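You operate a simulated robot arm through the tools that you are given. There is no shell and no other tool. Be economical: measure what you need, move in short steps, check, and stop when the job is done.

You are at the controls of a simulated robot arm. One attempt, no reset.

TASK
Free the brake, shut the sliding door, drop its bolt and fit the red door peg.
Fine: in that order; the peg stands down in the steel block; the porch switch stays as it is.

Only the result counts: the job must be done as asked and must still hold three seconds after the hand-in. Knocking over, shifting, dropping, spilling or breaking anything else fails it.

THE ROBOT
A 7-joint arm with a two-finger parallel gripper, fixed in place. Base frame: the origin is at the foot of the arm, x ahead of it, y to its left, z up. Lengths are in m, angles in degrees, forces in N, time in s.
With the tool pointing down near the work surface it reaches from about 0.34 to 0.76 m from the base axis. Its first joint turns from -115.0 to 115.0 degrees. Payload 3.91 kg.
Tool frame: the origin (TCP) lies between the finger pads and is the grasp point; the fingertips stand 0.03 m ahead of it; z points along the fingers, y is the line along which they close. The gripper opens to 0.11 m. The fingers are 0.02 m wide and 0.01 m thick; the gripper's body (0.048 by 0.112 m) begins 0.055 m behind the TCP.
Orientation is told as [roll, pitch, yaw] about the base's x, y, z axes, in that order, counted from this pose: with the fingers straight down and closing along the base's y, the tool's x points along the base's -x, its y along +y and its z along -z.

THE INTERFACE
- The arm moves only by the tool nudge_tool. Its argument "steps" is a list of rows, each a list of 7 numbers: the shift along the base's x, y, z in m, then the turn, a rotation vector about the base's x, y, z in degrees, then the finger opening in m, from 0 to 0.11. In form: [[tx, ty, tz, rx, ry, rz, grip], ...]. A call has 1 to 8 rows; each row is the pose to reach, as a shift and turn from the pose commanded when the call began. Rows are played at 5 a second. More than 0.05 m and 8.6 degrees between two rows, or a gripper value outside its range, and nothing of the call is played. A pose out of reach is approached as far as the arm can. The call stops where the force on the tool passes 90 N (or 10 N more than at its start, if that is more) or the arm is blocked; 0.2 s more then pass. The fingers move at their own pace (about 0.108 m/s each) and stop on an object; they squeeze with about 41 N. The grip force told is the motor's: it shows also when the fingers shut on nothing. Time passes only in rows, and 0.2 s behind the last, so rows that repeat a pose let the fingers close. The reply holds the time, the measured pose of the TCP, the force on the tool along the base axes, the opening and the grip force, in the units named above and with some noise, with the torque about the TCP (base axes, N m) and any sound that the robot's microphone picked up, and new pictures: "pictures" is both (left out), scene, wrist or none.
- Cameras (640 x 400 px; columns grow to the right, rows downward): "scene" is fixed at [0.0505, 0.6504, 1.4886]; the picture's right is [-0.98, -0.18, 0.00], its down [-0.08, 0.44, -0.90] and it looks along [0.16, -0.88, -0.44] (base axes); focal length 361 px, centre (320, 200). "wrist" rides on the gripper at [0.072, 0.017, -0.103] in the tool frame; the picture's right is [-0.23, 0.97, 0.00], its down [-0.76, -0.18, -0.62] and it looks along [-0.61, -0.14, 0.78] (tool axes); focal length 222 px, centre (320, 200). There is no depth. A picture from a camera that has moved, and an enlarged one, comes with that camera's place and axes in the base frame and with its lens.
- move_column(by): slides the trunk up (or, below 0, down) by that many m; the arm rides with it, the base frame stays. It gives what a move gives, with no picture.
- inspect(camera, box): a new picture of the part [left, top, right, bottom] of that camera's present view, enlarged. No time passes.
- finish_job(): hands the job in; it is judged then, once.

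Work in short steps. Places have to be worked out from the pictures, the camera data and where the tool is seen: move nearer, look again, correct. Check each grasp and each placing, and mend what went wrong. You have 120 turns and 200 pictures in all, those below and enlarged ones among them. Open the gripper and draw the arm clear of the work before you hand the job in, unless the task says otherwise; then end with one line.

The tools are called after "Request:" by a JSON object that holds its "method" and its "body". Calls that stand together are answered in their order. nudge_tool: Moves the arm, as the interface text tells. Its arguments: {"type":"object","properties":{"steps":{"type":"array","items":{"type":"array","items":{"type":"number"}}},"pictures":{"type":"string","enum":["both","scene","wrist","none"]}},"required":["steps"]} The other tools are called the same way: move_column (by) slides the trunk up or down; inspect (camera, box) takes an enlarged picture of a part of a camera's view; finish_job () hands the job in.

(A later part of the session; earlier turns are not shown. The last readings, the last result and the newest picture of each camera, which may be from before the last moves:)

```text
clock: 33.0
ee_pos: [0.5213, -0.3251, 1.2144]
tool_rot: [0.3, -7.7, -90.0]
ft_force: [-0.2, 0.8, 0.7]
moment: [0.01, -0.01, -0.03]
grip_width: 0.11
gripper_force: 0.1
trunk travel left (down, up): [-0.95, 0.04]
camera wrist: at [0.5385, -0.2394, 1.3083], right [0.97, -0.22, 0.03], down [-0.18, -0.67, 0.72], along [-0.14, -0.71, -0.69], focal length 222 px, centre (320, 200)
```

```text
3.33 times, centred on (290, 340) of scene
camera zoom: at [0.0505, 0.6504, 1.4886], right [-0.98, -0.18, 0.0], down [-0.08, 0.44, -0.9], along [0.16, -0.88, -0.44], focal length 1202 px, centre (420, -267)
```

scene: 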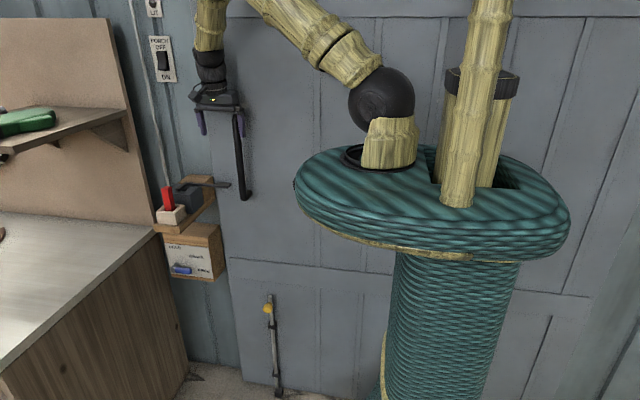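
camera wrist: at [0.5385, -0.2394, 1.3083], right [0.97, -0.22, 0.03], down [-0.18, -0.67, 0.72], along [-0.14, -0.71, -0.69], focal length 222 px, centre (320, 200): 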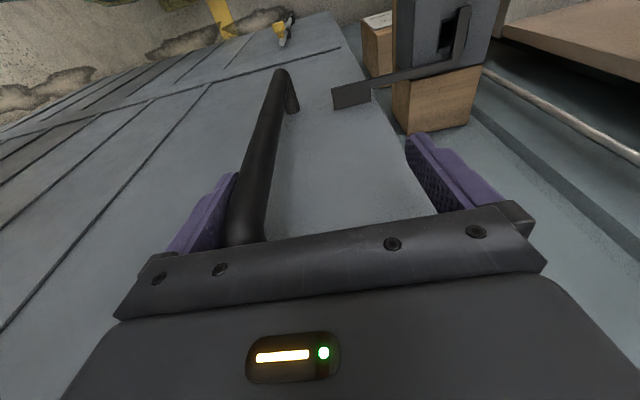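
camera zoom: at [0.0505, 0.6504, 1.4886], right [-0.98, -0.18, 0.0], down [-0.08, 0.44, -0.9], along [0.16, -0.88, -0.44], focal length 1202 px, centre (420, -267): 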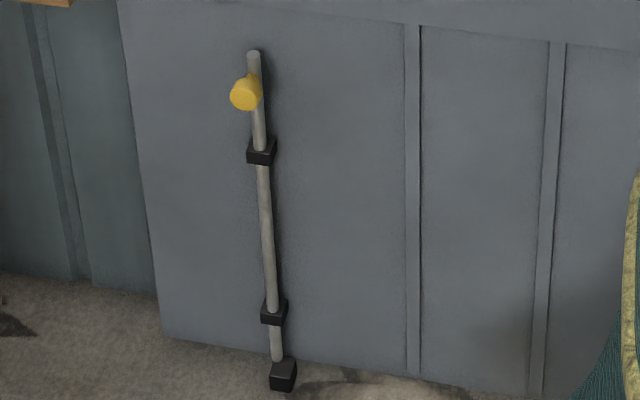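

Leg has nearly cleared the hole. I'll push to the end stop.

Request:
{"method": "nudge_tool", "body": {"steps": [[0.006, 0, 0, 0, 0, 0, 0.11], [0.012, 0, 0, 0, 0, 0, 0.11], [0.018, 0, 0, 0, 0, 0, 0.11], [0.024, 0, 0, 0, 0, 0, 0.11]], "pictures": "wrist"}}

Request:
{"method": "inspect", "body": {"camera": "scene", "box": [150, 150, 310, 250]}}

Request:
{"method": "inspect", "body": {"camera": "scene", "box": [240, 340, 320, 400]}}

```text
clock: 34.0
ee_pos: [0.5439, -0.3255, 1.2125]
tool_rot: [0.3, -7.6, -90.0]
ft_force: [-0.4, -0.6, 0.2]
moment: [0.0, -0.02, 0.02]
grip_width: 0.11
gripper_force: 0.1
trunk travel left (down, up): [-0.95, 0.04]
camera wrist: at [0.561, -0.24, 1.3079], right [0.97, -0.22, 0.03], down [-0.18, -0.67, 0.72], along [-0.14, -0.7, -0.7], focal length 222 px, centre (320, 200)
```

wrist: 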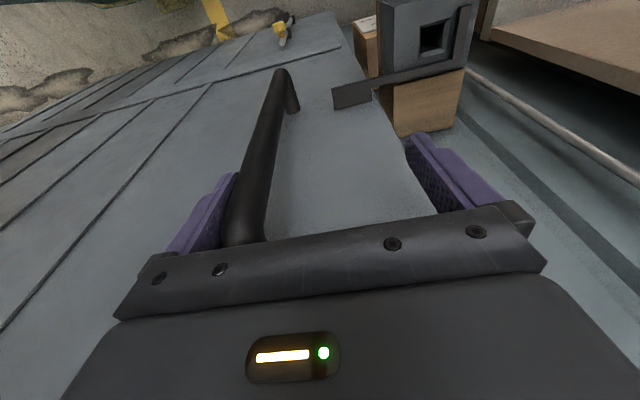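

```text
4.00 times, centred on (230, 200) of scene
camera zoom: at [0.0505, 0.6504, 1.4886], right [-0.98, -0.18, 0.0], down [-0.08, 0.44, -0.9], along [0.16, -0.88, -0.44], focal length 1442 px, centre (680, 200)
```

zoom: 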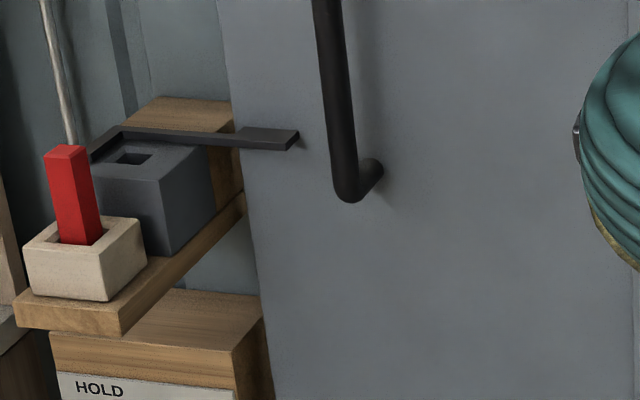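

```text
6.67 times, centred on (280, 370) of scene
camera zoom: at [0.0505, 0.6504, 1.4886], right [-0.98, -0.18, 0.0], down [-0.08, 0.44, -0.9], along [0.16, -0.88, -0.44], focal length 2404 px, centre (587, -933)
```

zoom: 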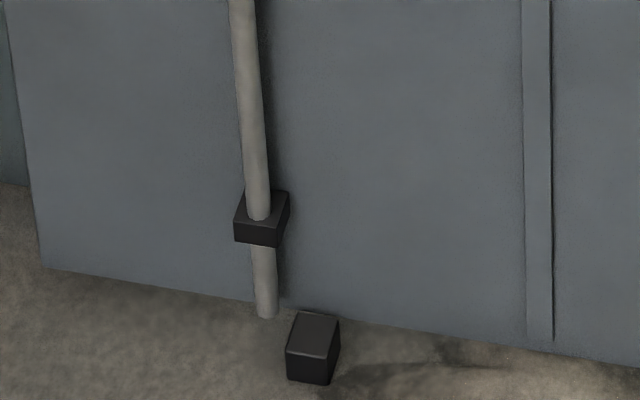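

The floor block looks like a solid stop that the dropped bolt sits beyond, and the door hasn't hit its end yet. Continue pushing until it stops.

Request:
{"method": "nudge_tool", "body": {"steps": [[0.006, 0, 0, 0, 0, 0, 0.11], [0.012, 0, 0, 0, 0, 0, 0.11], [0.018, 0, 0, 0, 0, 0, 0.11], [0.024, 0, 0, 0, 0, 0, 0.11], [0.03, 0, 0, 0, 0, 0, 0.11]], "pictures": "wrist"}}

Request:
{"method": "inspect", "body": {"camera": "scene", "box": [150, 150, 310, 250]}}

Request:
{"method": "inspect", "body": {"camera": "scene", "box": [220, 320, 320, 400]}}

```text
clock: 35.1
ee_pos: [0.542, -0.3272, 1.2107]
tool_rot: [-2.4, -7.0, -91.1]
ft_force: [-50.6, -1.8, 12.5]
moment: [0.61, -0.68, -0.2]
grip_width: 0.1103
gripper_force: 0.1
trunk travel left (down, up): [-0.95, 0.04]
stopped in row 5: the force on the tool passed its limit at 94 N (the readings are from after the stop); the commanded pose is now the measured one
camera wrist: at [0.5667, -0.243, 1.3055], right [0.97, -0.25, -0.01], down [-0.17, -0.68, 0.72], along [-0.19, -0.69, -0.7], focal length 222 px, centre (320, 200)
```

wrist: 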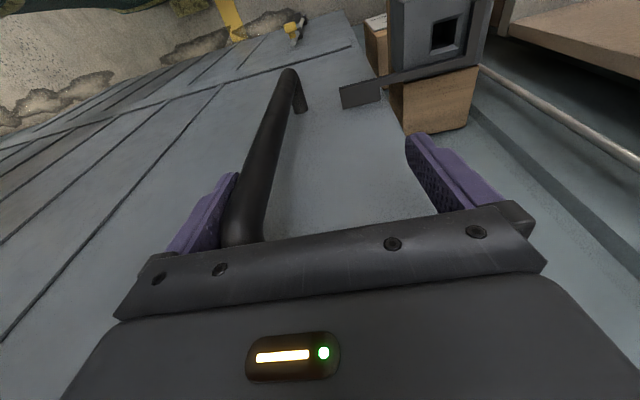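

```text
4.00 times, centred on (230, 200) of scene
camera zoom: at [0.0505, 0.6504, 1.4886], right [-0.98, -0.18, 0.0], down [-0.08, 0.44, -0.9], along [0.16, -0.88, -0.44], focal length 1442 px, centre (680, 200)
```

zoom: 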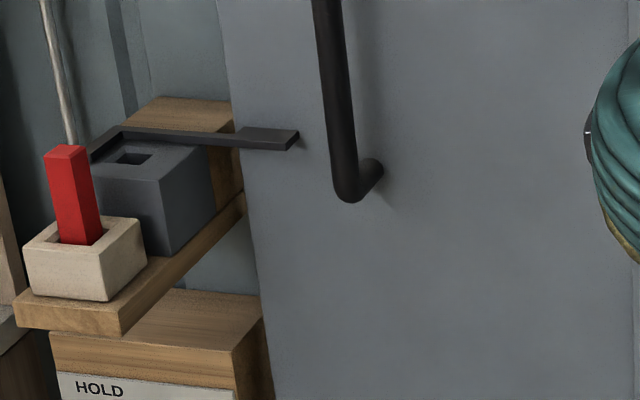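

```text
5.00 times, centred on (270, 360) of scene
camera zoom: at [0.0505, 0.6504, 1.4886], right [-0.98, -0.18, 0.0], down [-0.08, 0.44, -0.9], along [0.16, -0.88, -0.44], focal length 1803 px, centre (570, -600)
```

zoom: 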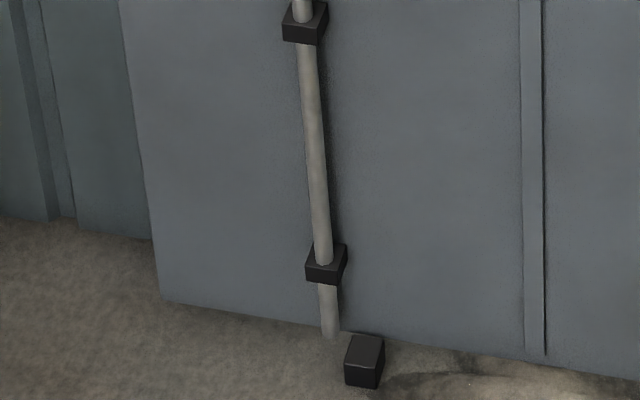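

The door is against its end stop, with the leg beyond the hole. I'll back the finger off the bar, lift out, and retreat for the bolt.

Request:
{"method": "nudge_tool", "body": {"steps": [[-0.015, 0, 0, 0, 0, 0, 0.11], [-0.035, 0, 0, 0, 0, 0, 0.11], [-0.035, 0.003, 0.04, 0, 0, 0, 0.11], [-0.035, 0.005, 0.08, 0, 0, 0, 0.11], [-0.05, 0.05, 0.085, 0, 0, 0, 0.11], [-0.07, 0.09, 0.085, 0, 0, 0, 0.06], [-0.09, 0.13, 0.085, 0, 0, 0, 0.03], [-0.1, 0.16, 0.085, 0, 0, 0, 0.0]], "pictures": "scene"}}

Request:
{"method": "move_column", "body": {"by": -0.55}}

```text
clock: 36.9
ee_pos: [0.4553, -0.165, 1.291]
tool_rot: [-1.6, -7.0, -90.6]
ft_force: [-0.2, 0.2, -0.3]
moment: [0.04, 0.01, 0.0]
grip_width: 0.0
gripper_force: 38.0
trunk travel left (down, up): [-0.95, 0.04]
```

scene: 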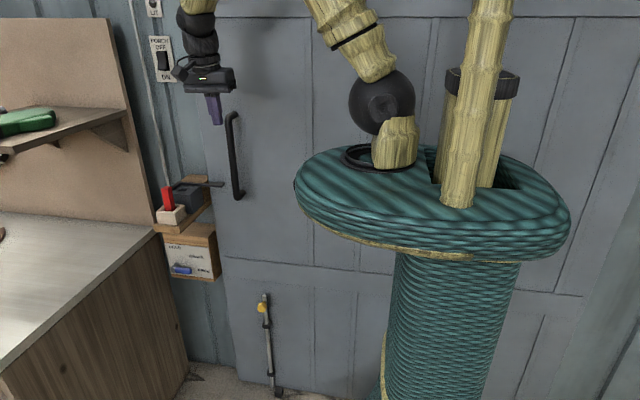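

```text
refused: -0.55 is not a number from -0.4 to 0.4
```

The door stayed closed. I'll lower the trunk in two strokes.

Request:
{"method": "move_column", "body": {"by": -0.4}}

Request:
{"method": "move_column", "body": {"by": -0.15}}

Request:
{"method": "nudge_tool", "body": {"steps": [[0, 0, 0, 0, 0, 0, 0.03], [0, 0, 0, 0, 0, 0, 0.08], [0, 0, 0, 0, 0, 0, 0.11]], "pictures": "both"}}

```text
clock: 40.7
ee_pos: [0.4562, -0.1656, 0.8911]
tool_rot: [-1.7, -6.9, -90.5]
ft_force: [-0.1, 0.6, -0.1]
moment: [-0.03, -0.02, -0.03]
grip_width: 0.0001
gripper_force: 38.3
trunk travel left (down, up): [-0.55, 0.44]
```

```text
clock: 42.5
ee_pos: [0.4554, -0.1666, 0.7414]
tool_rot: [-1.7, -6.9, -90.6]
ft_force: [-0.3, -0.4, 0.2]
moment: [0.0, -0.03, 0.0]
grip_width: 0.0003
gripper_force: 37.1
trunk travel left (down, up): [-0.4, 0.59]
```

```text
clock: 43.3
ee_pos: [0.4555, -0.1656, 0.742]
tool_rot: [-1.7, -7.0, -90.6]
ft_force: [-0.2, -0.2, 0.0]
moment: [0.01, 0.02, 0.0]
grip_width: 0.1099
gripper_force: 0.0
trunk travel left (down, up): [-0.4, 0.59]
camera wrist: at [0.4776, -0.0824, 0.8364], right [0.97, -0.24, 0.0], down [-0.17, -0.68, 0.71], along [-0.17, -0.69, -0.7], focal length 222 px, centre (320, 200)
```

scene: 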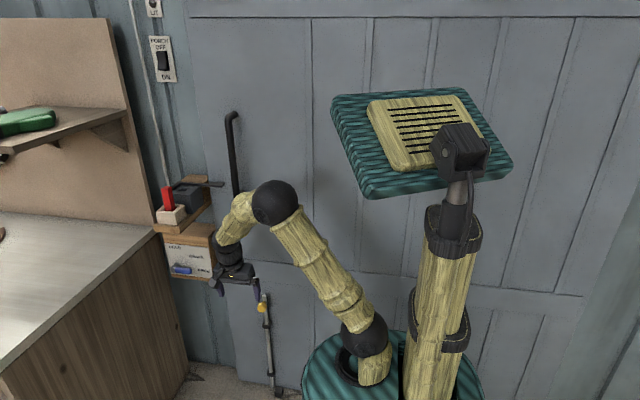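
wrist: 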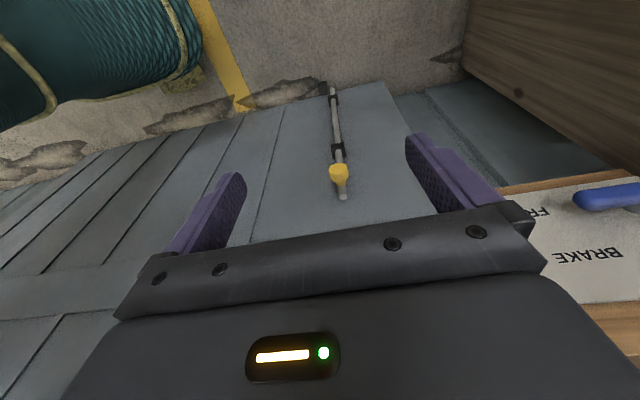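

Knob is at about (0.451,-0.333,0.52) and the rod top at about (0.452,-0.352,0.57). I'll zoom in to see how the bolt is held.

Request:
{"method": "inspect", "body": {"camera": "wrist", "box": [290, 70, 390, 220]}}

Request:
{"method": "inspect", "body": {"camera": "scene", "box": [230, 270, 310, 400]}}

```text
2.67 times, centred on (340, 145) of wrist
camera zoom: at [0.4776, -0.0824, 0.8364], right [0.97, -0.24, 0.0], down [-0.17, -0.68, 0.71], along [-0.17, -0.69, -0.7], focal length 592 px, centre (267, 347)
```

zoom: 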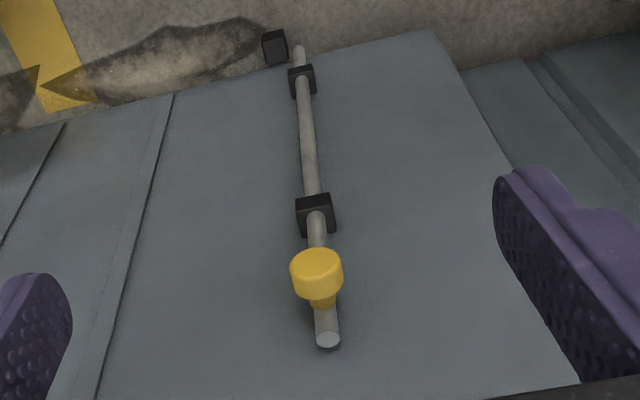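

```text
3.08 times, centred on (270, 335) of scene
camera zoom: at [0.0505, 0.6504, 1.4886], right [-0.98, -0.18, 0.0], down [-0.08, 0.44, -0.9], along [0.16, -0.88, -0.44], focal length 1110 px, centre (474, -215)
```

zoom: 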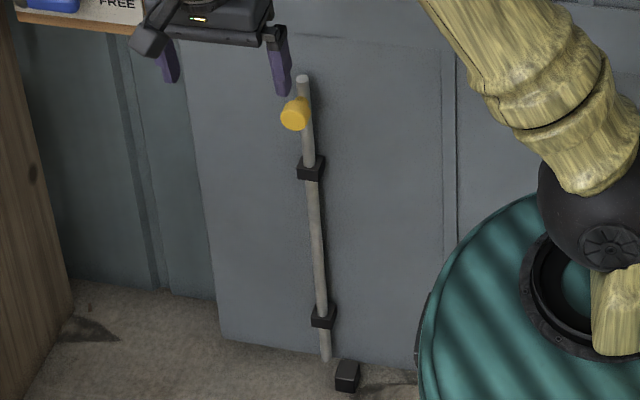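

The bolt looks like a plain rod held by friction or a detent, with room for the knob to come down onto the bracket. I'll tilt the tool 15° more (wrist away from the door) and bring the closed fingertips above the rod top.

Request:
{"method": "nudge_tool", "body": {"steps": [[0, -0.035, -0.02, -5, 0, 0, 0.06], [0, -0.07, -0.04, -10, 0, 0, 0.0], [0, -0.105, -0.06, -15, 0, 0, 0], [-0.001, -0.14, -0.08, -15, 0, 0, 0], [-0.003, -0.174, -0.11, -15, 0, 0, 0], [-0.003, -0.174, -0.11, -15, 0, 0, 0]], "pictures": "both"}}

Request:
{"method": "inspect", "body": {"camera": "scene", "box": [210, 250, 310, 350]}}

```text
clock: 44.7
ee_pos: [0.4556, -0.3401, 0.6301]
tool_rot: [-1.5, -22.0, -90.6]
ft_force: [0.9, -0.3, -0.3]
moment: [-0.02, -0.01, 0.01]
grip_width: 0.0
gripper_force: 37.5
trunk travel left (down, up): [-0.4, 0.59]
camera wrist: at [0.4763, -0.2348, 0.6998], right [0.97, -0.23, 0.06], down [-0.17, -0.47, 0.87], along [-0.17, -0.85, -0.5], focal length 222 px, centre (320, 200)
```

scene: 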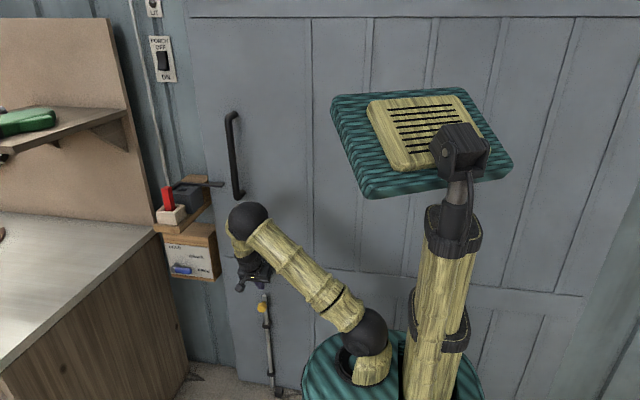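
wrist: 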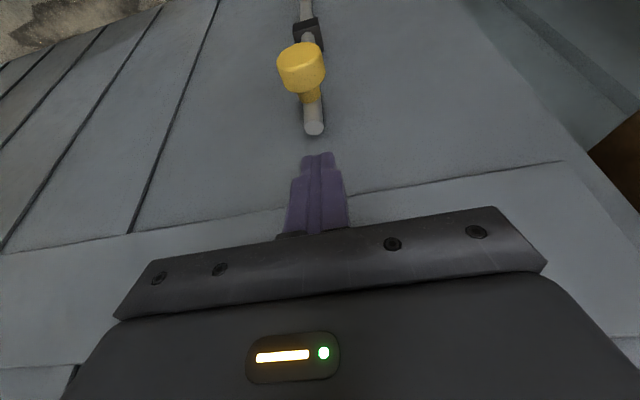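

```text
4.00 times, centred on (260, 300) of scene
camera zoom: at [0.0505, 0.6504, 1.4886], right [-0.98, -0.18, 0.0], down [-0.08, 0.44, -0.9], along [0.16, -0.88, -0.44], focal length 1442 px, centre (560, -200)
```

zoom: 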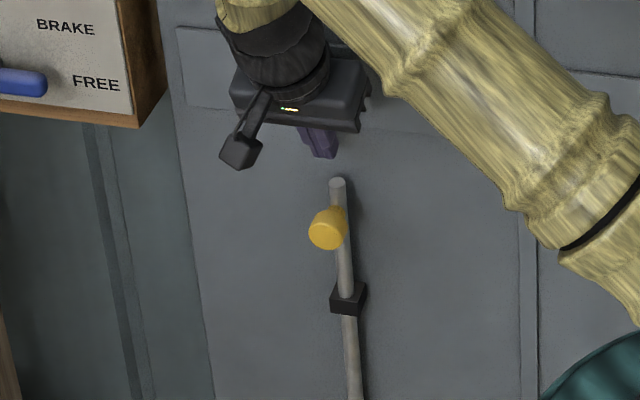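

The fingertips are just above the rod top, slightly +x of it. I'll shift -0.004 in x and -0.006 in y and lower onto it.

Request:
{"method": "nudge_tool", "body": {"steps": [[-0.004, -0.006, -0.01, 0, 0, 0, 0], [-0.004, -0.006, -0.025, 0, 0, 0, 0], [-0.004, -0.006, -0.035, 0, 0, 0, 0], [-0.004, -0.006, -0.045, 0, 0, 0, 0]], "pictures": "both"}}

Request:
{"method": "inspect", "body": {"camera": "scene", "box": [210, 250, 310, 350]}}

```text
clock: 45.7
ee_pos: [0.4488, -0.3471, 0.587]
tool_rot: [-1.3, -22.0, -90.6]
ft_force: [-0.3, 1.2, 1.1]
moment: [-0.01, -0.04, 0.01]
grip_width: 0.0
gripper_force: 37.8
trunk travel left (down, up): [-0.4, 0.59]
camera wrist: at [0.4708, -0.2413, 0.6565], right [0.97, -0.23, 0.06], down [-0.17, -0.47, 0.87], along [-0.17, -0.85, -0.5], focal length 222 px, centre (320, 200)
```

scene: 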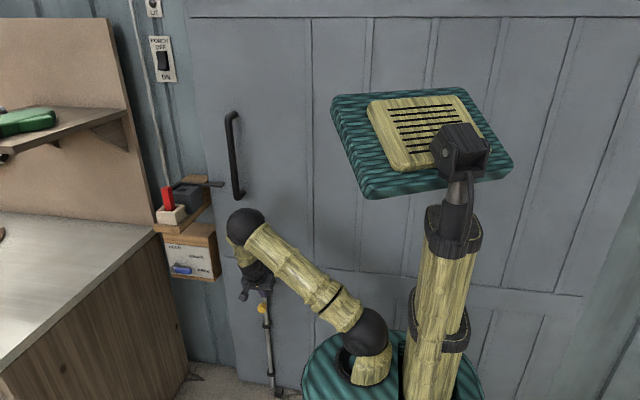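
wrist: 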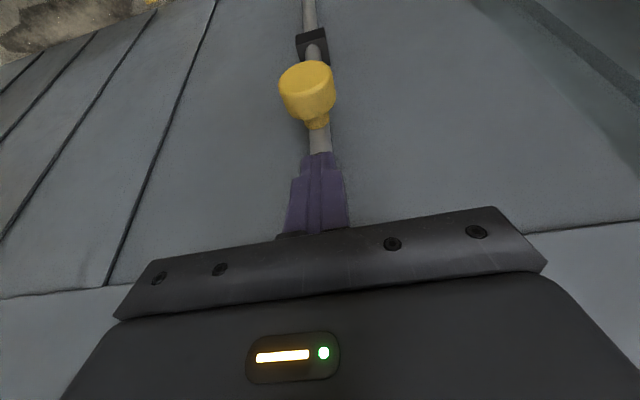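

```text
4.00 times, centred on (260, 300) of scene
camera zoom: at [0.0505, 0.6504, 1.4886], right [-0.98, -0.18, 0.0], down [-0.08, 0.44, -0.9], along [0.16, -0.88, -0.44], focal length 1442 px, centre (560, -200)
```

zoom: 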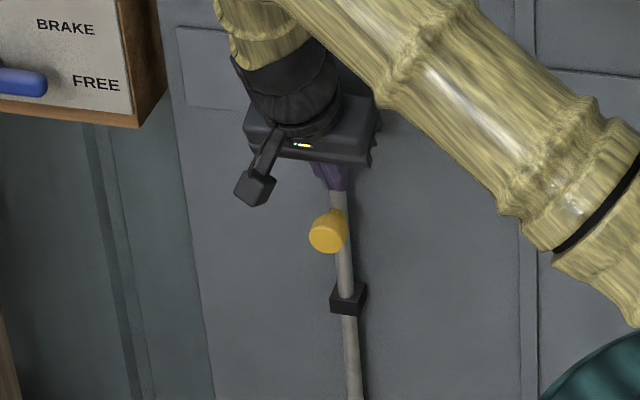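

Rod and tip appear aligned at about contact. I'll press further down and watch whether the knob moves.

Request:
{"method": "nudge_tool", "body": {"steps": [[0, 0, -0.008, 0, 0, 0, 0], [0, 0, -0.016, 0, 0, 0, 0], [0, 0, -0.024, 0, 0, 0, 0]], "pictures": "wrist"}}

Request:
{"method": "inspect", "body": {"camera": "scene", "box": [210, 250, 310, 350]}}

```text
clock: 46.5
ee_pos: [0.4481, -0.3462, 0.5625]
tool_rot: [-1.4, -22.0, -90.6]
ft_force: [-0.2, 0.6, 0.2]
moment: [0.0, -0.01, -0.01]
grip_width: 0.0001
gripper_force: 37.5
trunk travel left (down, up): [-0.4, 0.59]
camera wrist: at [0.4699, -0.2412, 0.632], right [0.97, -0.23, 0.06], down [-0.17, -0.47, 0.87], along [-0.17, -0.85, -0.5], focal length 222 px, centre (320, 200)
```

wrist: 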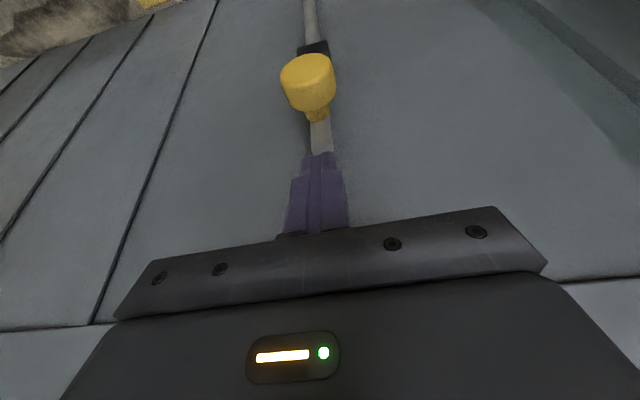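

```text
4.00 times, centred on (260, 300) of scene
camera zoom: at [0.0505, 0.6504, 1.4886], right [-0.98, -0.18, 0.0], down [-0.08, 0.44, -0.9], along [0.16, -0.88, -0.44], focal length 1442 px, centre (560, -200)
```

zoom: 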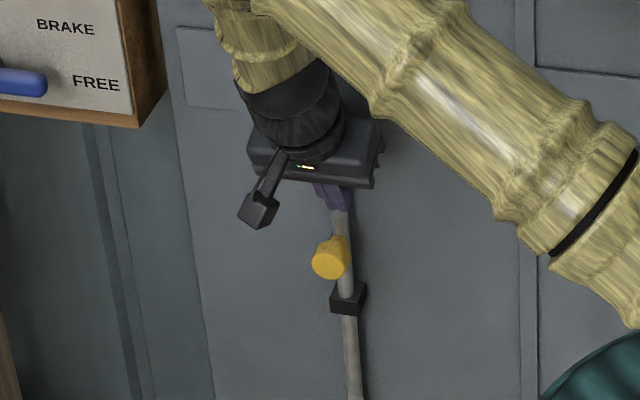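

The bolt is moving down with the finger. Continue pressing to its stop.

Request:
{"method": "nudge_tool", "body": {"steps": [[0, 0, -0.008, 0, 0, 0, 0], [0, 0, -0.016, 0, 0, 0, 0], [0, 0, -0.024, 0, 0, 0, 0], [0, 0, -0.032, 0, 0, 0, 0], [0, 0, -0.04, 0, 0, 0, 0], [0, 0, -0.048, 0, 0, 0, 0]], "pictures": "wrist"}}

Request:
{"method": "inspect", "body": {"camera": "scene", "box": [210, 280, 310, 400]}}

```text
clock: 47.3
ee_pos: [0.449, -0.3452, 0.5532]
tool_rot: [-0.7, -22.5, -90.9]
ft_force: [-20.5, 31.4, 63.5]
moment: [0.71, 0.46, 0.04]
grip_width: 0.0003
gripper_force: 37.4
trunk travel left (down, up): [-0.4, 0.59]
stopped in row 4: the force on the tool passed its limit at 102 N (the readings are from after the stop); the commanded pose is now the measured one
camera wrist: at [0.4692, -0.2402, 0.6219], right [0.97, -0.23, 0.08], down [-0.18, -0.46, 0.87], along [-0.16, -0.86, -0.49], focal length 222 px, centre (320, 200)
```

wrist: 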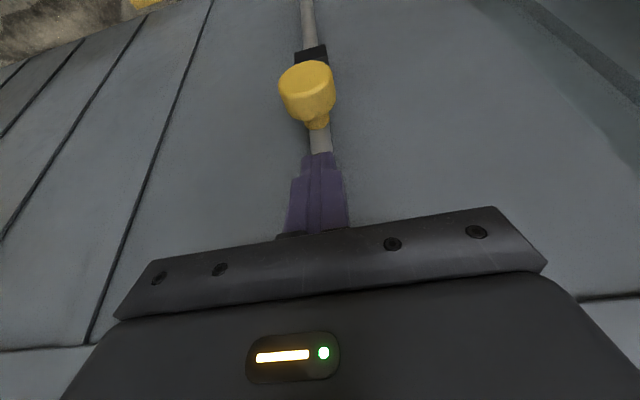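

```text
3.33 times, centred on (260, 340) of scene
camera zoom: at [0.0505, 0.6504, 1.4886], right [-0.98, -0.18, 0.0], down [-0.08, 0.44, -0.9], along [0.16, -0.88, -0.44], focal length 1202 px, centre (520, -267)
```

zoom: 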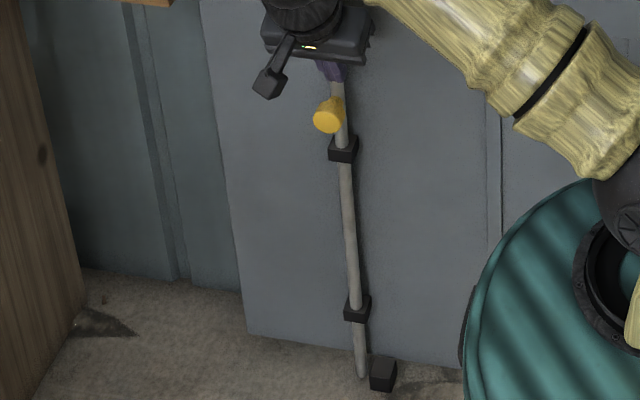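

The bolt stopped hard after about 4 cm. I'll zoom in on its foot to see whether it is down beside the floor block.

Request:
{"method": "inspect", "body": {"camera": "scene", "box": [240, 350, 300, 400]}}

Request:
{"method": "inspect", "body": {"camera": "scene", "box": [240, 295, 290, 335]}}

```text
8.00 times, centred on (270, 375) of scene
camera zoom: at [0.0505, 0.6504, 1.4886], right [-0.98, -0.18, 0.0], down [-0.08, 0.44, -0.9], along [0.16, -0.88, -0.44], focal length 2885 px, centre (720, -1200)
```

zoom: 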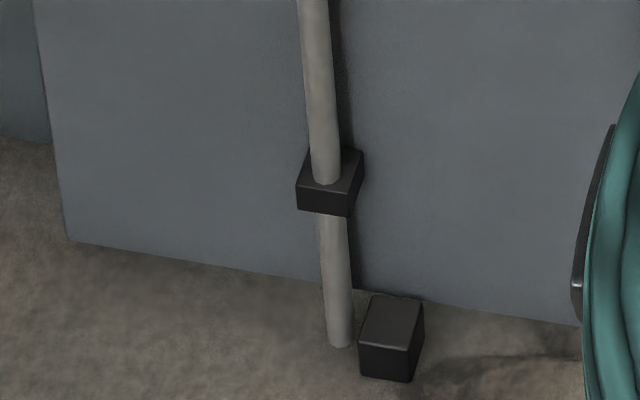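

```text
10.00 times, centred on (265, 315) of scene
camera zoom: at [0.0505, 0.6504, 1.4886], right [-0.98, -0.18, 0.0], down [-0.08, 0.44, -0.9], along [0.16, -0.88, -0.44], focal length 3606 px, centre (870, -950)
```

zoom: 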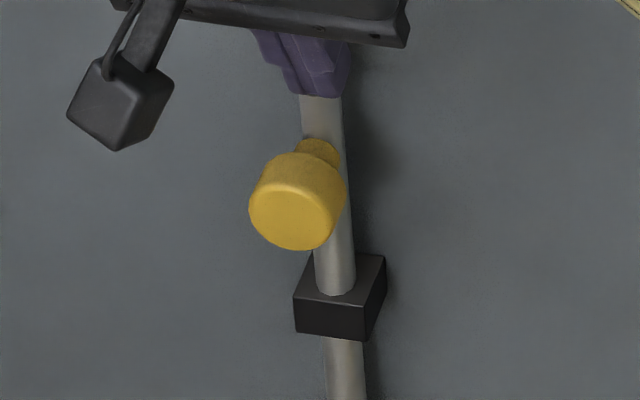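

The rod's foot computes to z≈0 beside the block, so the bolt is dropped. I'll lift off and retreat.

Request:
{"method": "nudge_tool", "body": {"steps": [[0, 0, 0.02, 0, 0, 0, 0], [0, 0.01, 0.06, 0, 0, 0, 0], [0, 0.05, 0.09, 5, 0, 0, 0], [0, 0.09, 0.12, 10, 0, 0, 0], [0, 0.13, 0.15, 16, 0, 0, 0], [0, 0.17, 0.17, 22, 0, 0, 0]], "pictures": "scene"}}

Request:
{"method": "inspect", "body": {"camera": "scene", "box": [210, 280, 310, 400]}}

Request:
{"method": "move_column", "body": {"by": 0.4}}

Request:
{"method": "move_column", "body": {"by": 0.18}}

```text
clock: 48.7
ee_pos: [0.452, -0.1774, 0.7149]
tool_rot: [-1.3, -0.1, -90.7]
ft_force: [-0.5, -0.4, -0.3]
moment: [-0.04, 0.01, 0.01]
grip_width: 0.0001
gripper_force: 38.0
trunk travel left (down, up): [-0.4, 0.59]
```

scene: 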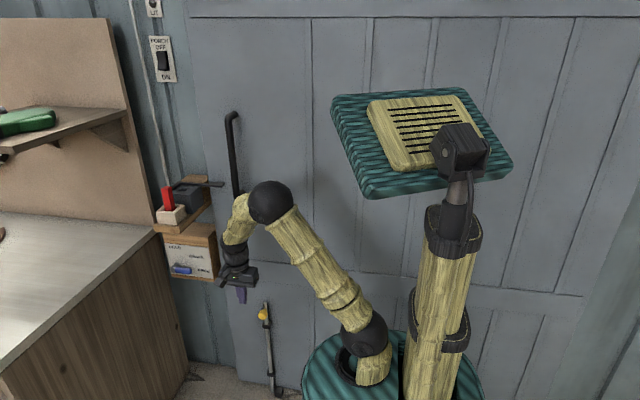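

```text
3.33 times, centred on (260, 340) of scene
camera zoom: at [0.0505, 0.6504, 1.4886], right [-0.98, -0.18, 0.0], down [-0.08, 0.44, -0.9], along [0.16, -0.88, -0.44], focal length 1202 px, centre (520, -267)
```

zoom: 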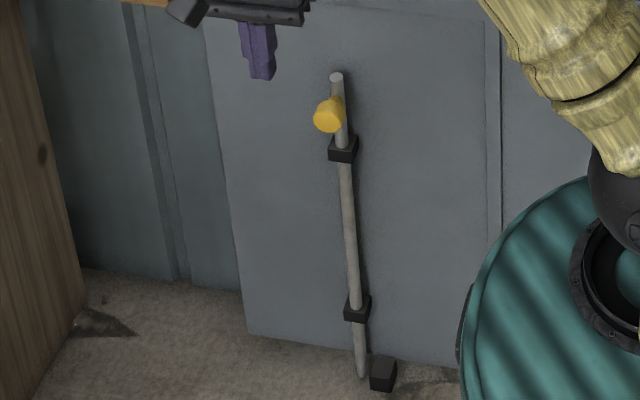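

```text
clock: 52.5
ee_pos: [0.4516, -0.1773, 1.1155]
tool_rot: [-1.2, -0.1, -90.7]
ft_force: [-0.1, -0.6, 0.3]
moment: [-0.02, 0.0, 0.01]
grip_width: 0.0001
gripper_force: 37.8
trunk travel left (down, up): [-0.8, 0.19]
```

```text
clock: 54.5
ee_pos: [0.4507, -0.1775, 1.2964]
tool_rot: [-1.3, -0.3, -90.7]
ft_force: [-0.9, -0.2, -0.4]
moment: [0.0, 0.01, 0.01]
grip_width: 0.0
gripper_force: 37.9
trunk travel left (down, up): [-0.98, 0.01]
```

The bolt stays down. Next is the peg: I'll turn the yaw back to 0 and move to view the peg and block from the -x side.

Request:
{"method": "nudge_tool", "body": {"steps": [[0, 0.01, 0, 0, 0, 8, 0], [0, 0.02, 0, 0, 0, 16, 0], [0, 0.03, 0, 0, 0, 24, 0.03], [0, 0.03, 0, 0, 0, 32, 0.05], [0, 0.03, 0, 0, 0, 40, 0.08], [0, 0.03, 0, 0, 0, 48, 0.1], [0, 0.03, 0, 0, 0, 56, 0.11], [0, 0.03, 0, 0, 0, 64, 0.11]], "pictures": "none"}}

Request:
{"method": "nudge_tool", "body": {"steps": [[0.02, 0, 0, 0.4, 0, 8, 0.11], [0.04, 0, 0, 0.8, 0, 16, 0.11], [0.06, -0.01, 0, 1, 0, 24, 0.11], [0.08, -0.03, 0, 1, 0, 26.7, 0.11], [0.11, -0.05, 0, 1, 0, 26.7, 0.11]], "pictures": "none"}}

Request:
{"method": "move_column", "body": {"by": -0.13}}

Request:
{"method": "nudge_tool", "body": {"steps": [[0, 0, 0, 0, 0, 0, 0.11]], "pictures": "both"}}

```text
clock: 56.3
ee_pos: [0.452, -0.1487, 1.2954]
tool_rot: [-1.4, -0.2, -26.6]
ft_force: [-0.1, -0.1, -0.6]
moment: [0.01, -0.02, 0.0]
grip_width: 0.1098
gripper_force: 0.0
trunk travel left (down, up): [-0.98, 0.01]
```

```text
clock: 57.5
ee_pos: [0.5638, -0.2002, 1.2942]
tool_rot: [-0.1, 0.1, 0.1]
ft_force: [0.5, -0.9, 0.8]
moment: [-0.02, 0.01, 0.0]
grip_width: 0.11
gripper_force: 0.1
trunk travel left (down, up): [-0.98, 0.01]
```

```text
clock: 59.1
ee_pos: [0.562, -0.1995, 1.1662]
tool_rot: [-0.3, -0.1, -0.1]
ft_force: [0.3, 0.4, -0.3]
moment: [0.02, 0.02, 0.03]
grip_width: 0.1099
gripper_force: 0.0
trunk travel left (down, up): [-0.85, 0.14]
```

```text
clock: 59.5
ee_pos: [0.5627, -0.1984, 1.1654]
tool_rot: [-0.3, 0.0, 0.1]
ft_force: [0.4, 0.8, 0.3]
moment: [0.01, 0.0, 0.0]
grip_width: 0.11
gripper_force: 0.0
trunk travel left (down, up): [-0.85, 0.14]
camera wrist: at [0.491, -0.182, 1.27], right [0.23, 0.97, -0.01], down [0.76, -0.17, 0.62], along [0.61, -0.15, -0.78], focal length 222 px, centre (320, 200)
```

scene: 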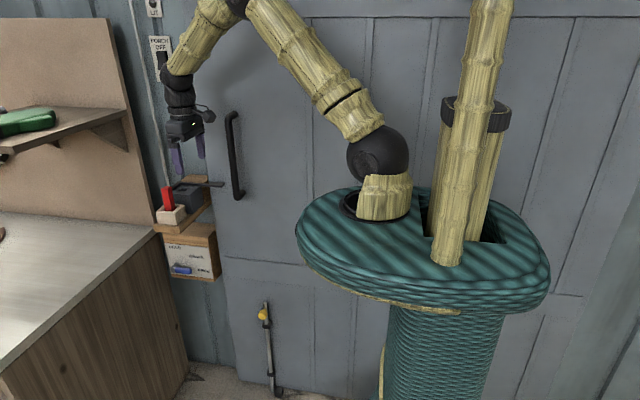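
wrist: 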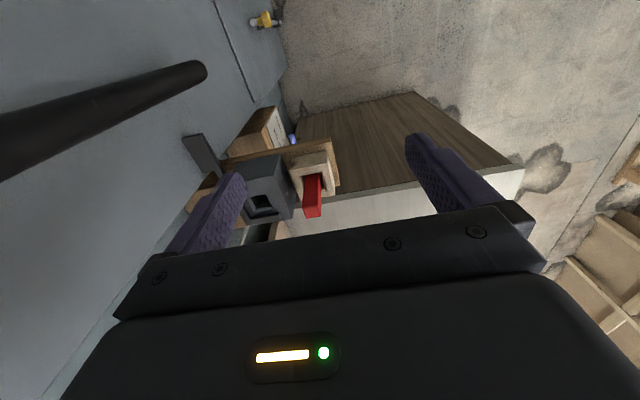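

Now a zoom on the peg, cup, and hole.

Request:
{"method": "inspect", "body": {"camera": "wrist", "box": [220, 130, 350, 230]}}

Request:
{"method": "inspect", "body": {"camera": "scene", "box": [145, 165, 225, 235]}}

```text
4.00 times, centred on (285, 180) of wrist
camera zoom: at [0.491, -0.182, 1.27], right [0.23, 0.97, -0.01], down [0.76, -0.17, 0.62], along [0.61, -0.15, -0.78], focal length 888 px, centre (460, 280)
```

zoom: 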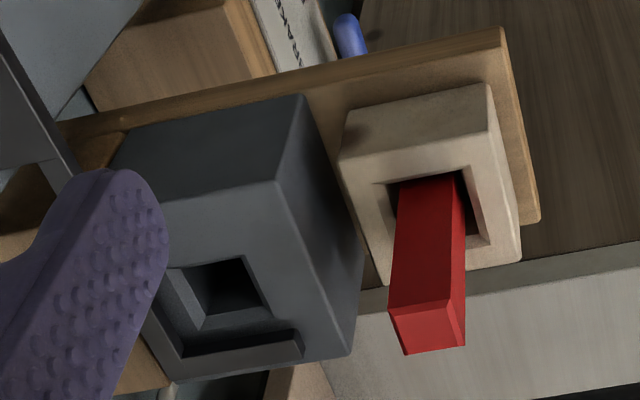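

```text
5.71 times, centred on (185, 200) of scene
camera zoom: at [0.0505, 0.6504, 1.4886], right [-0.98, -0.18, 0.0], down [-0.08, 0.44, -0.9], along [0.16, -0.88, -0.44], focal length 2060 px, centre (1091, 200)
```

zoom: 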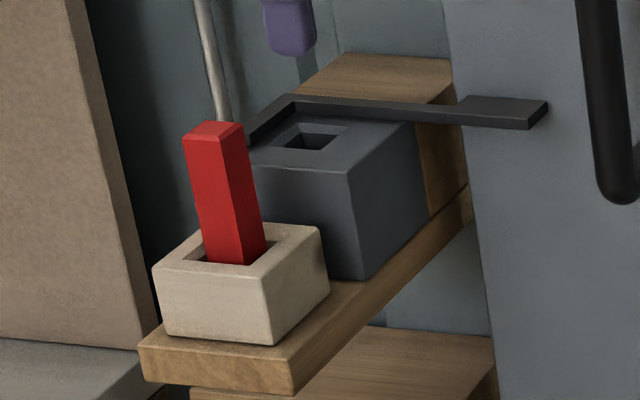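

The peg top is at about (0.682,-0.240,1.046), about 0.021 square, leaning about 10° toward +x in its loose cup; the hole is chamfered. I'll move above the peg for a closer look.

Request:
{"method": "nudge_tool", "body": {"steps": [[0.03, -0.01, 0, 0, 0, 0, 0.08], [0.06, -0.02, 0, 0, 0, 0, 0.06], [0.09, -0.03, -0.01, 0, 0, 0, 0.06], [0.118, -0.04, -0.03, 0, 0, 0, 0.06]], "pictures": "wrist"}}

Request:
{"method": "inspect", "body": {"camera": "wrist", "box": [200, 80, 420, 240]}}

Request:
{"method": "inspect", "body": {"camera": "scene", "box": [135, 130, 235, 230]}}

```text
clock: 60.5
ee_pos: [0.6827, -0.2408, 1.1363]
tool_rot: [-0.3, 0.1, 0.0]
ft_force: [0.0, -0.3, -0.1]
moment: [-0.02, 0.03, 0.03]
grip_width: 0.06
gripper_force: 0.1
trunk travel left (down, up): [-0.85, 0.14]
camera wrist: at [0.6107, -0.2234, 1.2401], right [0.23, 0.97, -0.01], down [0.76, -0.17, 0.62], along [0.61, -0.15, -0.78], focal length 222 px, centre (320, 200)
```

wrist: 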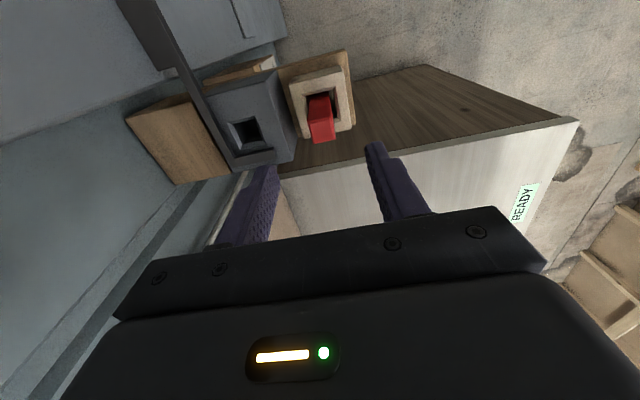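

```text
2.50 times, centred on (310, 160) of wrist
camera zoom: at [0.6107, -0.2234, 1.2401], right [0.23, 0.97, -0.01], down [0.76, -0.17, 0.62], along [0.61, -0.15, -0.78], focal length 555 px, centre (345, 300)
```

zoom: 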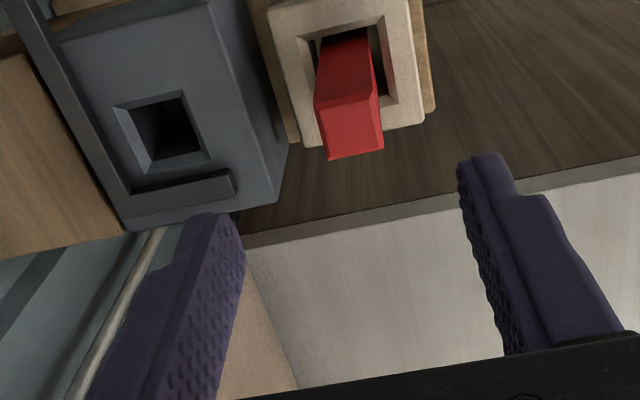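

```text
4.00 times, centred on (185, 180) of scene
camera zoom: at [0.0505, 0.6504, 1.4886], right [-0.98, -0.18, 0.0], down [-0.08, 0.44, -0.9], along [0.16, -0.88, -0.44], focal length 1442 px, centre (860, 280)
```

zoom: 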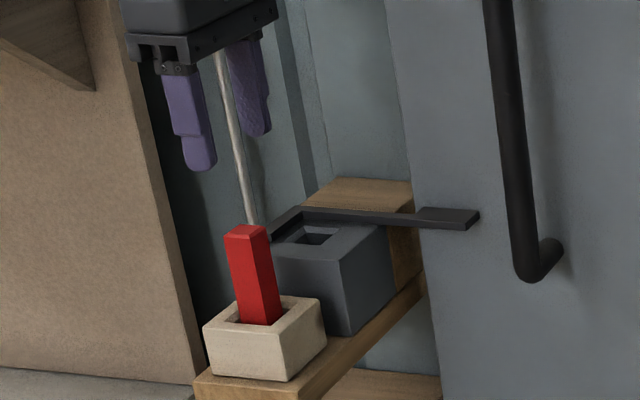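

In the scene, the peg edges match the vertical vanishing direction, so it stands upright and square to the axes, centred at about (0.684,-0.241), with the cup top at about 0.965. I'll descend straddling it in y to TCP z≈1.031.

Request:
{"method": "nudge_tool", "body": {"steps": [[0.001, 0, -0.03, 0, 0, 0, 0.046], [0.001, 0, -0.06, 0, 0, 0, 0.046], [0.001, 0, -0.085, 0, 0, 0, 0.046], [0.001, 0, -0.105, 0, 0, 0, 0.046]], "pictures": "both"}}

Request:
{"method": "inspect", "body": {"camera": "scene", "box": [135, 130, 235, 230]}}

```text
clock: 61.5
ee_pos: [0.6828, -0.2388, 1.0304]
tool_rot: [-0.3, 0.0, 0.0]
ft_force: [-0.3, 0.9, 0.5]
moment: [0.02, 0.0, -0.02]
grip_width: 0.0459
gripper_force: 0.0
trunk travel left (down, up): [-0.85, 0.14]
camera wrist: at [0.6108, -0.2219, 1.1342], right [0.23, 0.97, -0.01], down [0.76, -0.17, 0.62], along [0.61, -0.15, -0.78], focal length 222 px, centre (320, 200)
```

scene: 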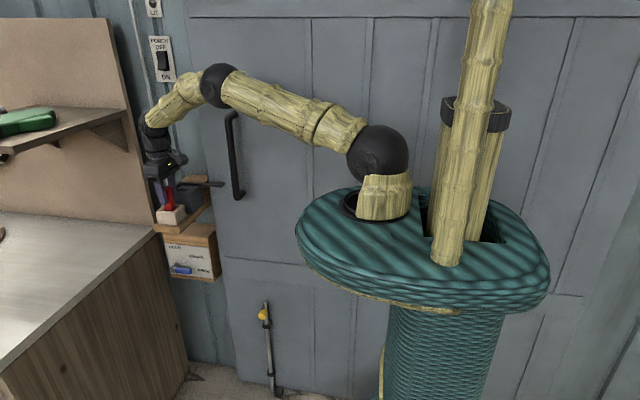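
wrist: 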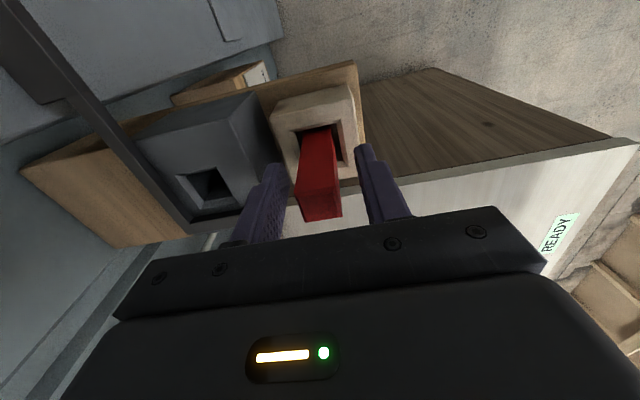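

```text
4.00 times, centred on (185, 180) of scene
camera zoom: at [0.0505, 0.6504, 1.4886], right [-0.98, -0.18, 0.0], down [-0.08, 0.44, -0.9], along [0.16, -0.88, -0.44], focal length 1442 px, centre (860, 280)
```

zoom: 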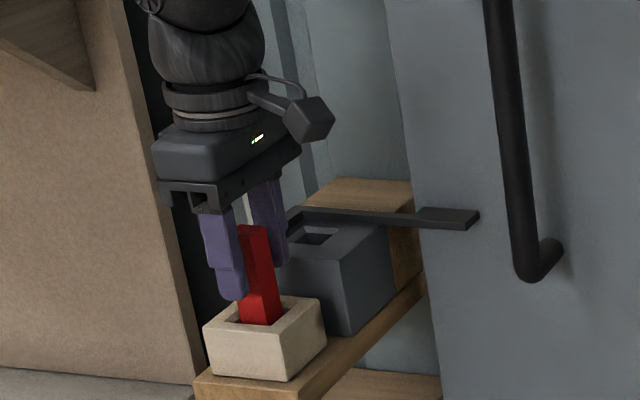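

The peg is between the fingers. I'll nudge -0.002 in y to centre and close.

Request:
{"method": "nudge_tool", "body": {"steps": [[0.001, -0.002, 0, 0, 0, 0, 0.036], [0.001, -0.002, 0, 0, 0, 0, 0.026], [0.001, -0.002, 0, 0, 0, 0, 0.01], [0.001, -0.002, 0, 0, 0, 0, 0.01], [0.001, -0.002, 0, 0, 0, 0, 0.01]], "pictures": "wrist"}}

Request:
{"method": "inspect", "body": {"camera": "wrist", "box": [240, 80, 400, 230]}}

```text
clock: 62.7
ee_pos: [0.683, -0.2415, 1.0309]
tool_rot: [-0.3, 0.1, 0.0]
ft_force: [0.2, -0.5, 1.3]
moment: [-0.05, 0.01, 0.02]
grip_width: 0.0216
gripper_force: 41.2
trunk travel left (down, up): [-0.85, 0.14]
camera wrist: at [0.6112, -0.224, 1.1348], right [0.23, 0.97, -0.01], down [0.76, -0.17, 0.62], along [0.61, -0.15, -0.78], focal length 222 px, centre (320, 200)
```

wrist: 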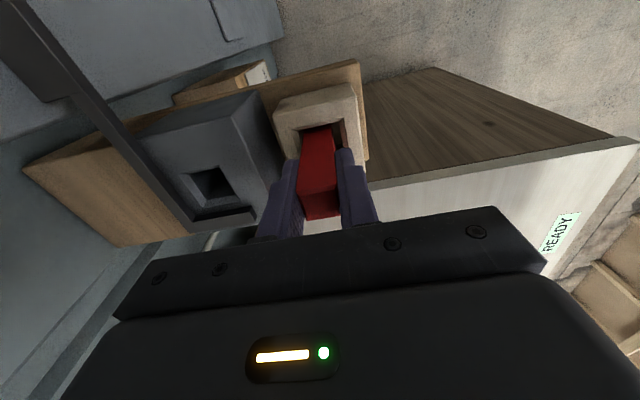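

```text
2.67 times, centred on (320, 155) of wrist
camera zoom: at [0.6112, -0.224, 1.1348], right [0.23, 0.97, -0.01], down [0.76, -0.17, 0.62], along [0.61, -0.15, -0.78], focal length 592 px, centre (320, 320)
```

zoom: 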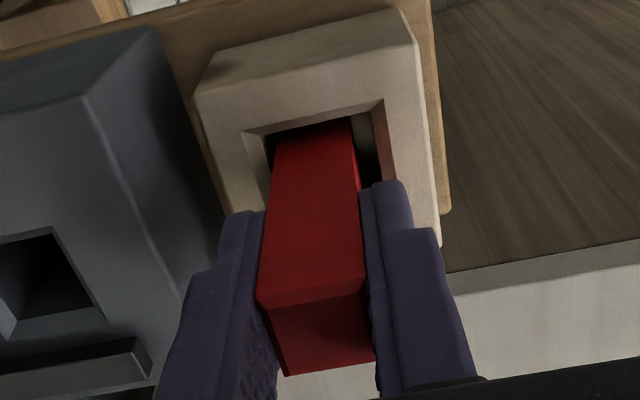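

Gripped at width 0.0216. Lifting straight up.

Request:
{"method": "nudge_tool", "body": {"steps": [[0, 0, 0.02, 0, 0, 0, 0.01], [0, 0, 0.04, 0, 0, 0, 0.01], [0, 0, 0.06, 0, 0, 0, 0.01], [0, 0, 0.08, 0, 0, 0, 0.01], [0, 0, 0.1, 0, 0, 0, 0.01]], "pictures": "both"}}

Request:
{"method": "inspect", "body": {"camera": "scene", "box": [135, 130, 235, 230]}}

Request:
{"method": "inspect", "body": {"camera": "wrist", "box": [200, 60, 400, 230]}}

```text
clock: 63.9
ee_pos: [0.6842, -0.2416, 1.13]
tool_rot: [-0.3, 0.0, -0.1]
ft_force: [0.4, -0.7, -0.7]
moment: [0.0, 0.0, -0.02]
grip_width: 0.0215
gripper_force: 40.7
trunk travel left (down, up): [-0.85, 0.14]
camera wrist: at [0.6118, -0.2244, 1.2353], right [0.23, 0.97, -0.01], down [0.76, -0.17, 0.62], along [0.61, -0.15, -0.78], focal length 222 px, centre (320, 200)
```

scene: 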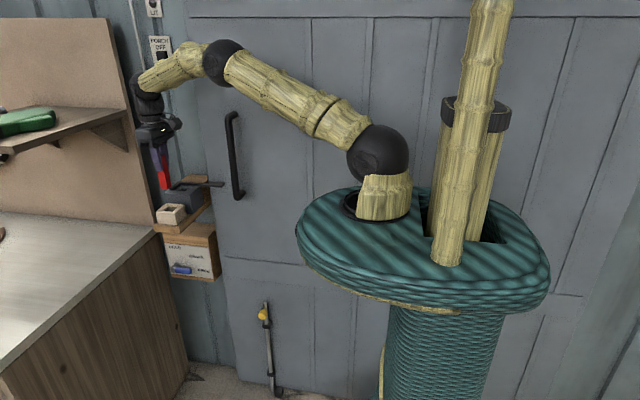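
wrist: 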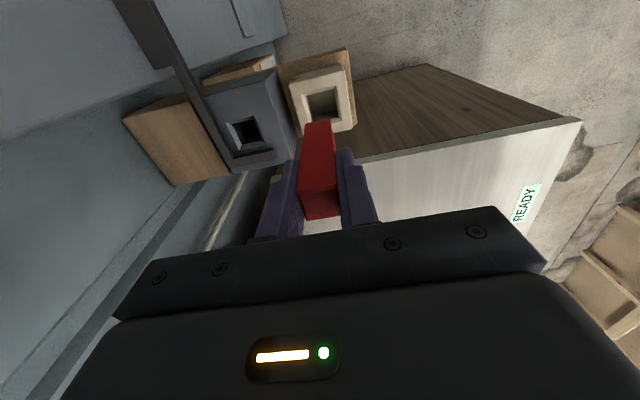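

```text
4.00 times, centred on (185, 180) of scene
camera zoom: at [0.0505, 0.6504, 1.4886], right [-0.98, -0.18, 0.0], down [-0.08, 0.44, -0.9], along [0.16, -0.88, -0.44], focal length 1442 px, centre (860, 280)
```

zoom: 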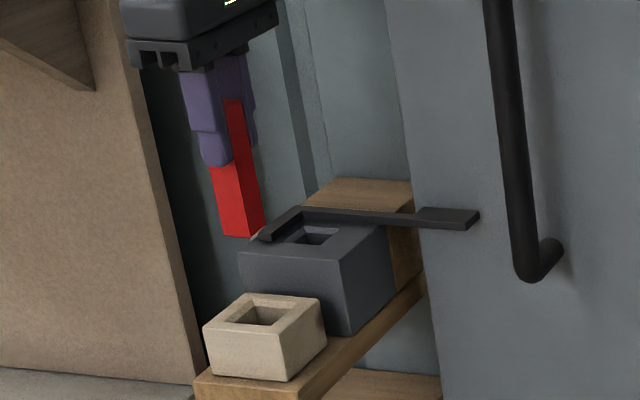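

```text
2.35 times, centred on (300, 145) of wrist
camera zoom: at [0.6118, -0.2244, 1.2353], right [0.23, 0.97, -0.01], down [0.76, -0.17, 0.62], along [0.61, -0.15, -0.78], focal length 523 px, centre (367, 329)
```

zoom: 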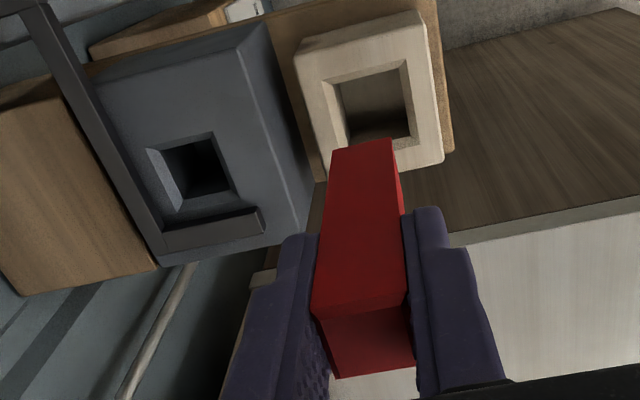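

The peg is about 0.10 long, hanging about 0.086 below the TCP. The hole is at about (0.685,-0.329) with its rim at z≈0.998; I'll move over it at the current height and check alignment.

Request:
{"method": "nudge_tool", "body": {"steps": [[0, -0.03, 0.01, 0, 0, 0, 0.01], [0.001, -0.06, 0.01, 0, 0, 0, 0.01], [0.002, -0.087, 0.005, 0, 0, 0, 0.01], [0.002, -0.087, 0.0, 0, 0, 0, 0.01]], "pictures": "both"}}

Request:
{"method": "inspect", "body": {"camera": "scene", "box": [150, 140, 230, 220]}}

Request:
{"method": "inspect", "body": {"camera": "wrist", "box": [240, 80, 400, 230]}}

```text
clock: 64.9
ee_pos: [0.6807, -0.3251, 1.1294]
tool_rot: [-0.3, 0.1, 0.1]
ft_force: [0.1, 0.4, -1.2]
moment: [0.0, 0.02, -0.01]
grip_width: 0.0212
gripper_force: 40.6
out of reach, approached as far as the arm can: row 3, 4
trunk travel left (down, up): [-0.85, 0.14]
camera wrist: at [0.6096, -0.3085, 1.2341], right [0.23, 0.97, -0.01], down [0.76, -0.17, 0.62], along [0.61, -0.14, -0.78], focal length 222 px, centre (320, 200)
```

scene: 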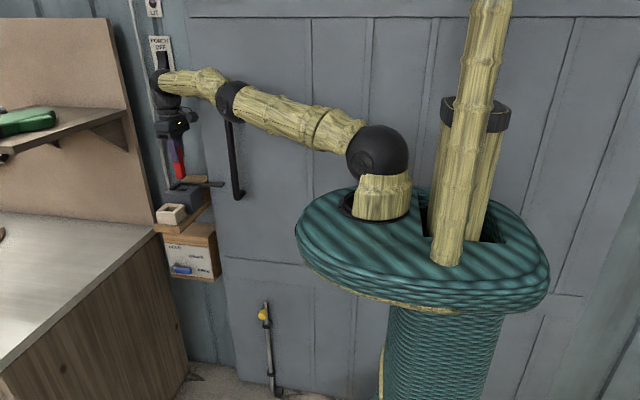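
wrist: 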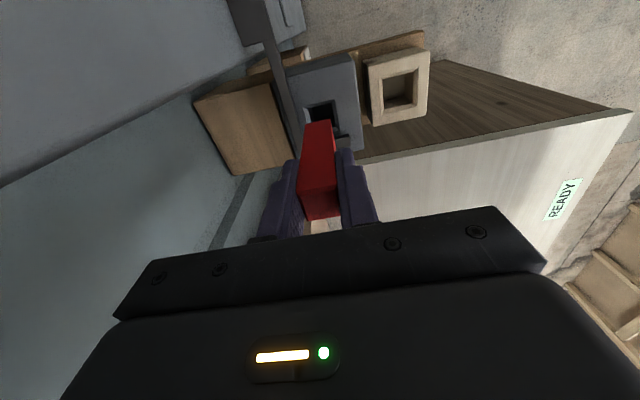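

```text
5.00 times, centred on (190, 180) of scene
camera zoom: at [0.0505, 0.6504, 1.4886], right [-0.98, -0.18, 0.0], down [-0.08, 0.44, -0.9], along [0.16, -0.88, -0.44], focal length 1803 px, centre (970, 300)
```

zoom: 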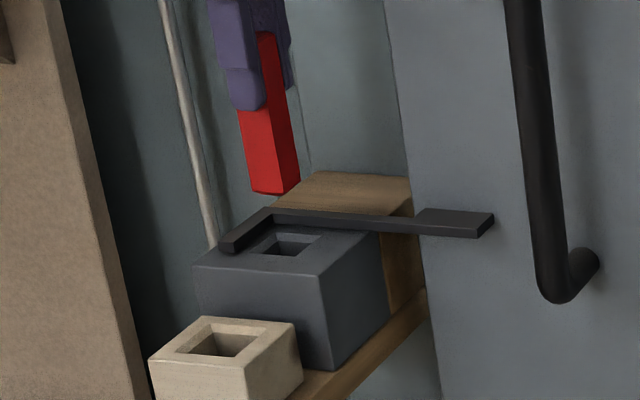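

```text
2.67 times, centred on (320, 155) of wrist
camera zoom: at [0.6096, -0.3085, 1.2341], right [0.23, 0.97, -0.01], down [0.76, -0.17, 0.62], along [0.61, -0.14, -0.78], focal length 592 px, centre (320, 320)
```

zoom: 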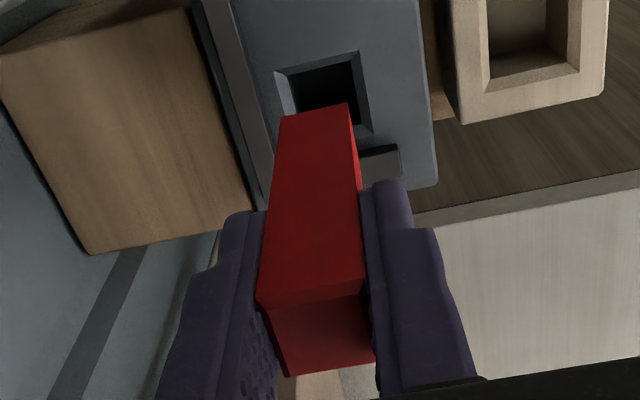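

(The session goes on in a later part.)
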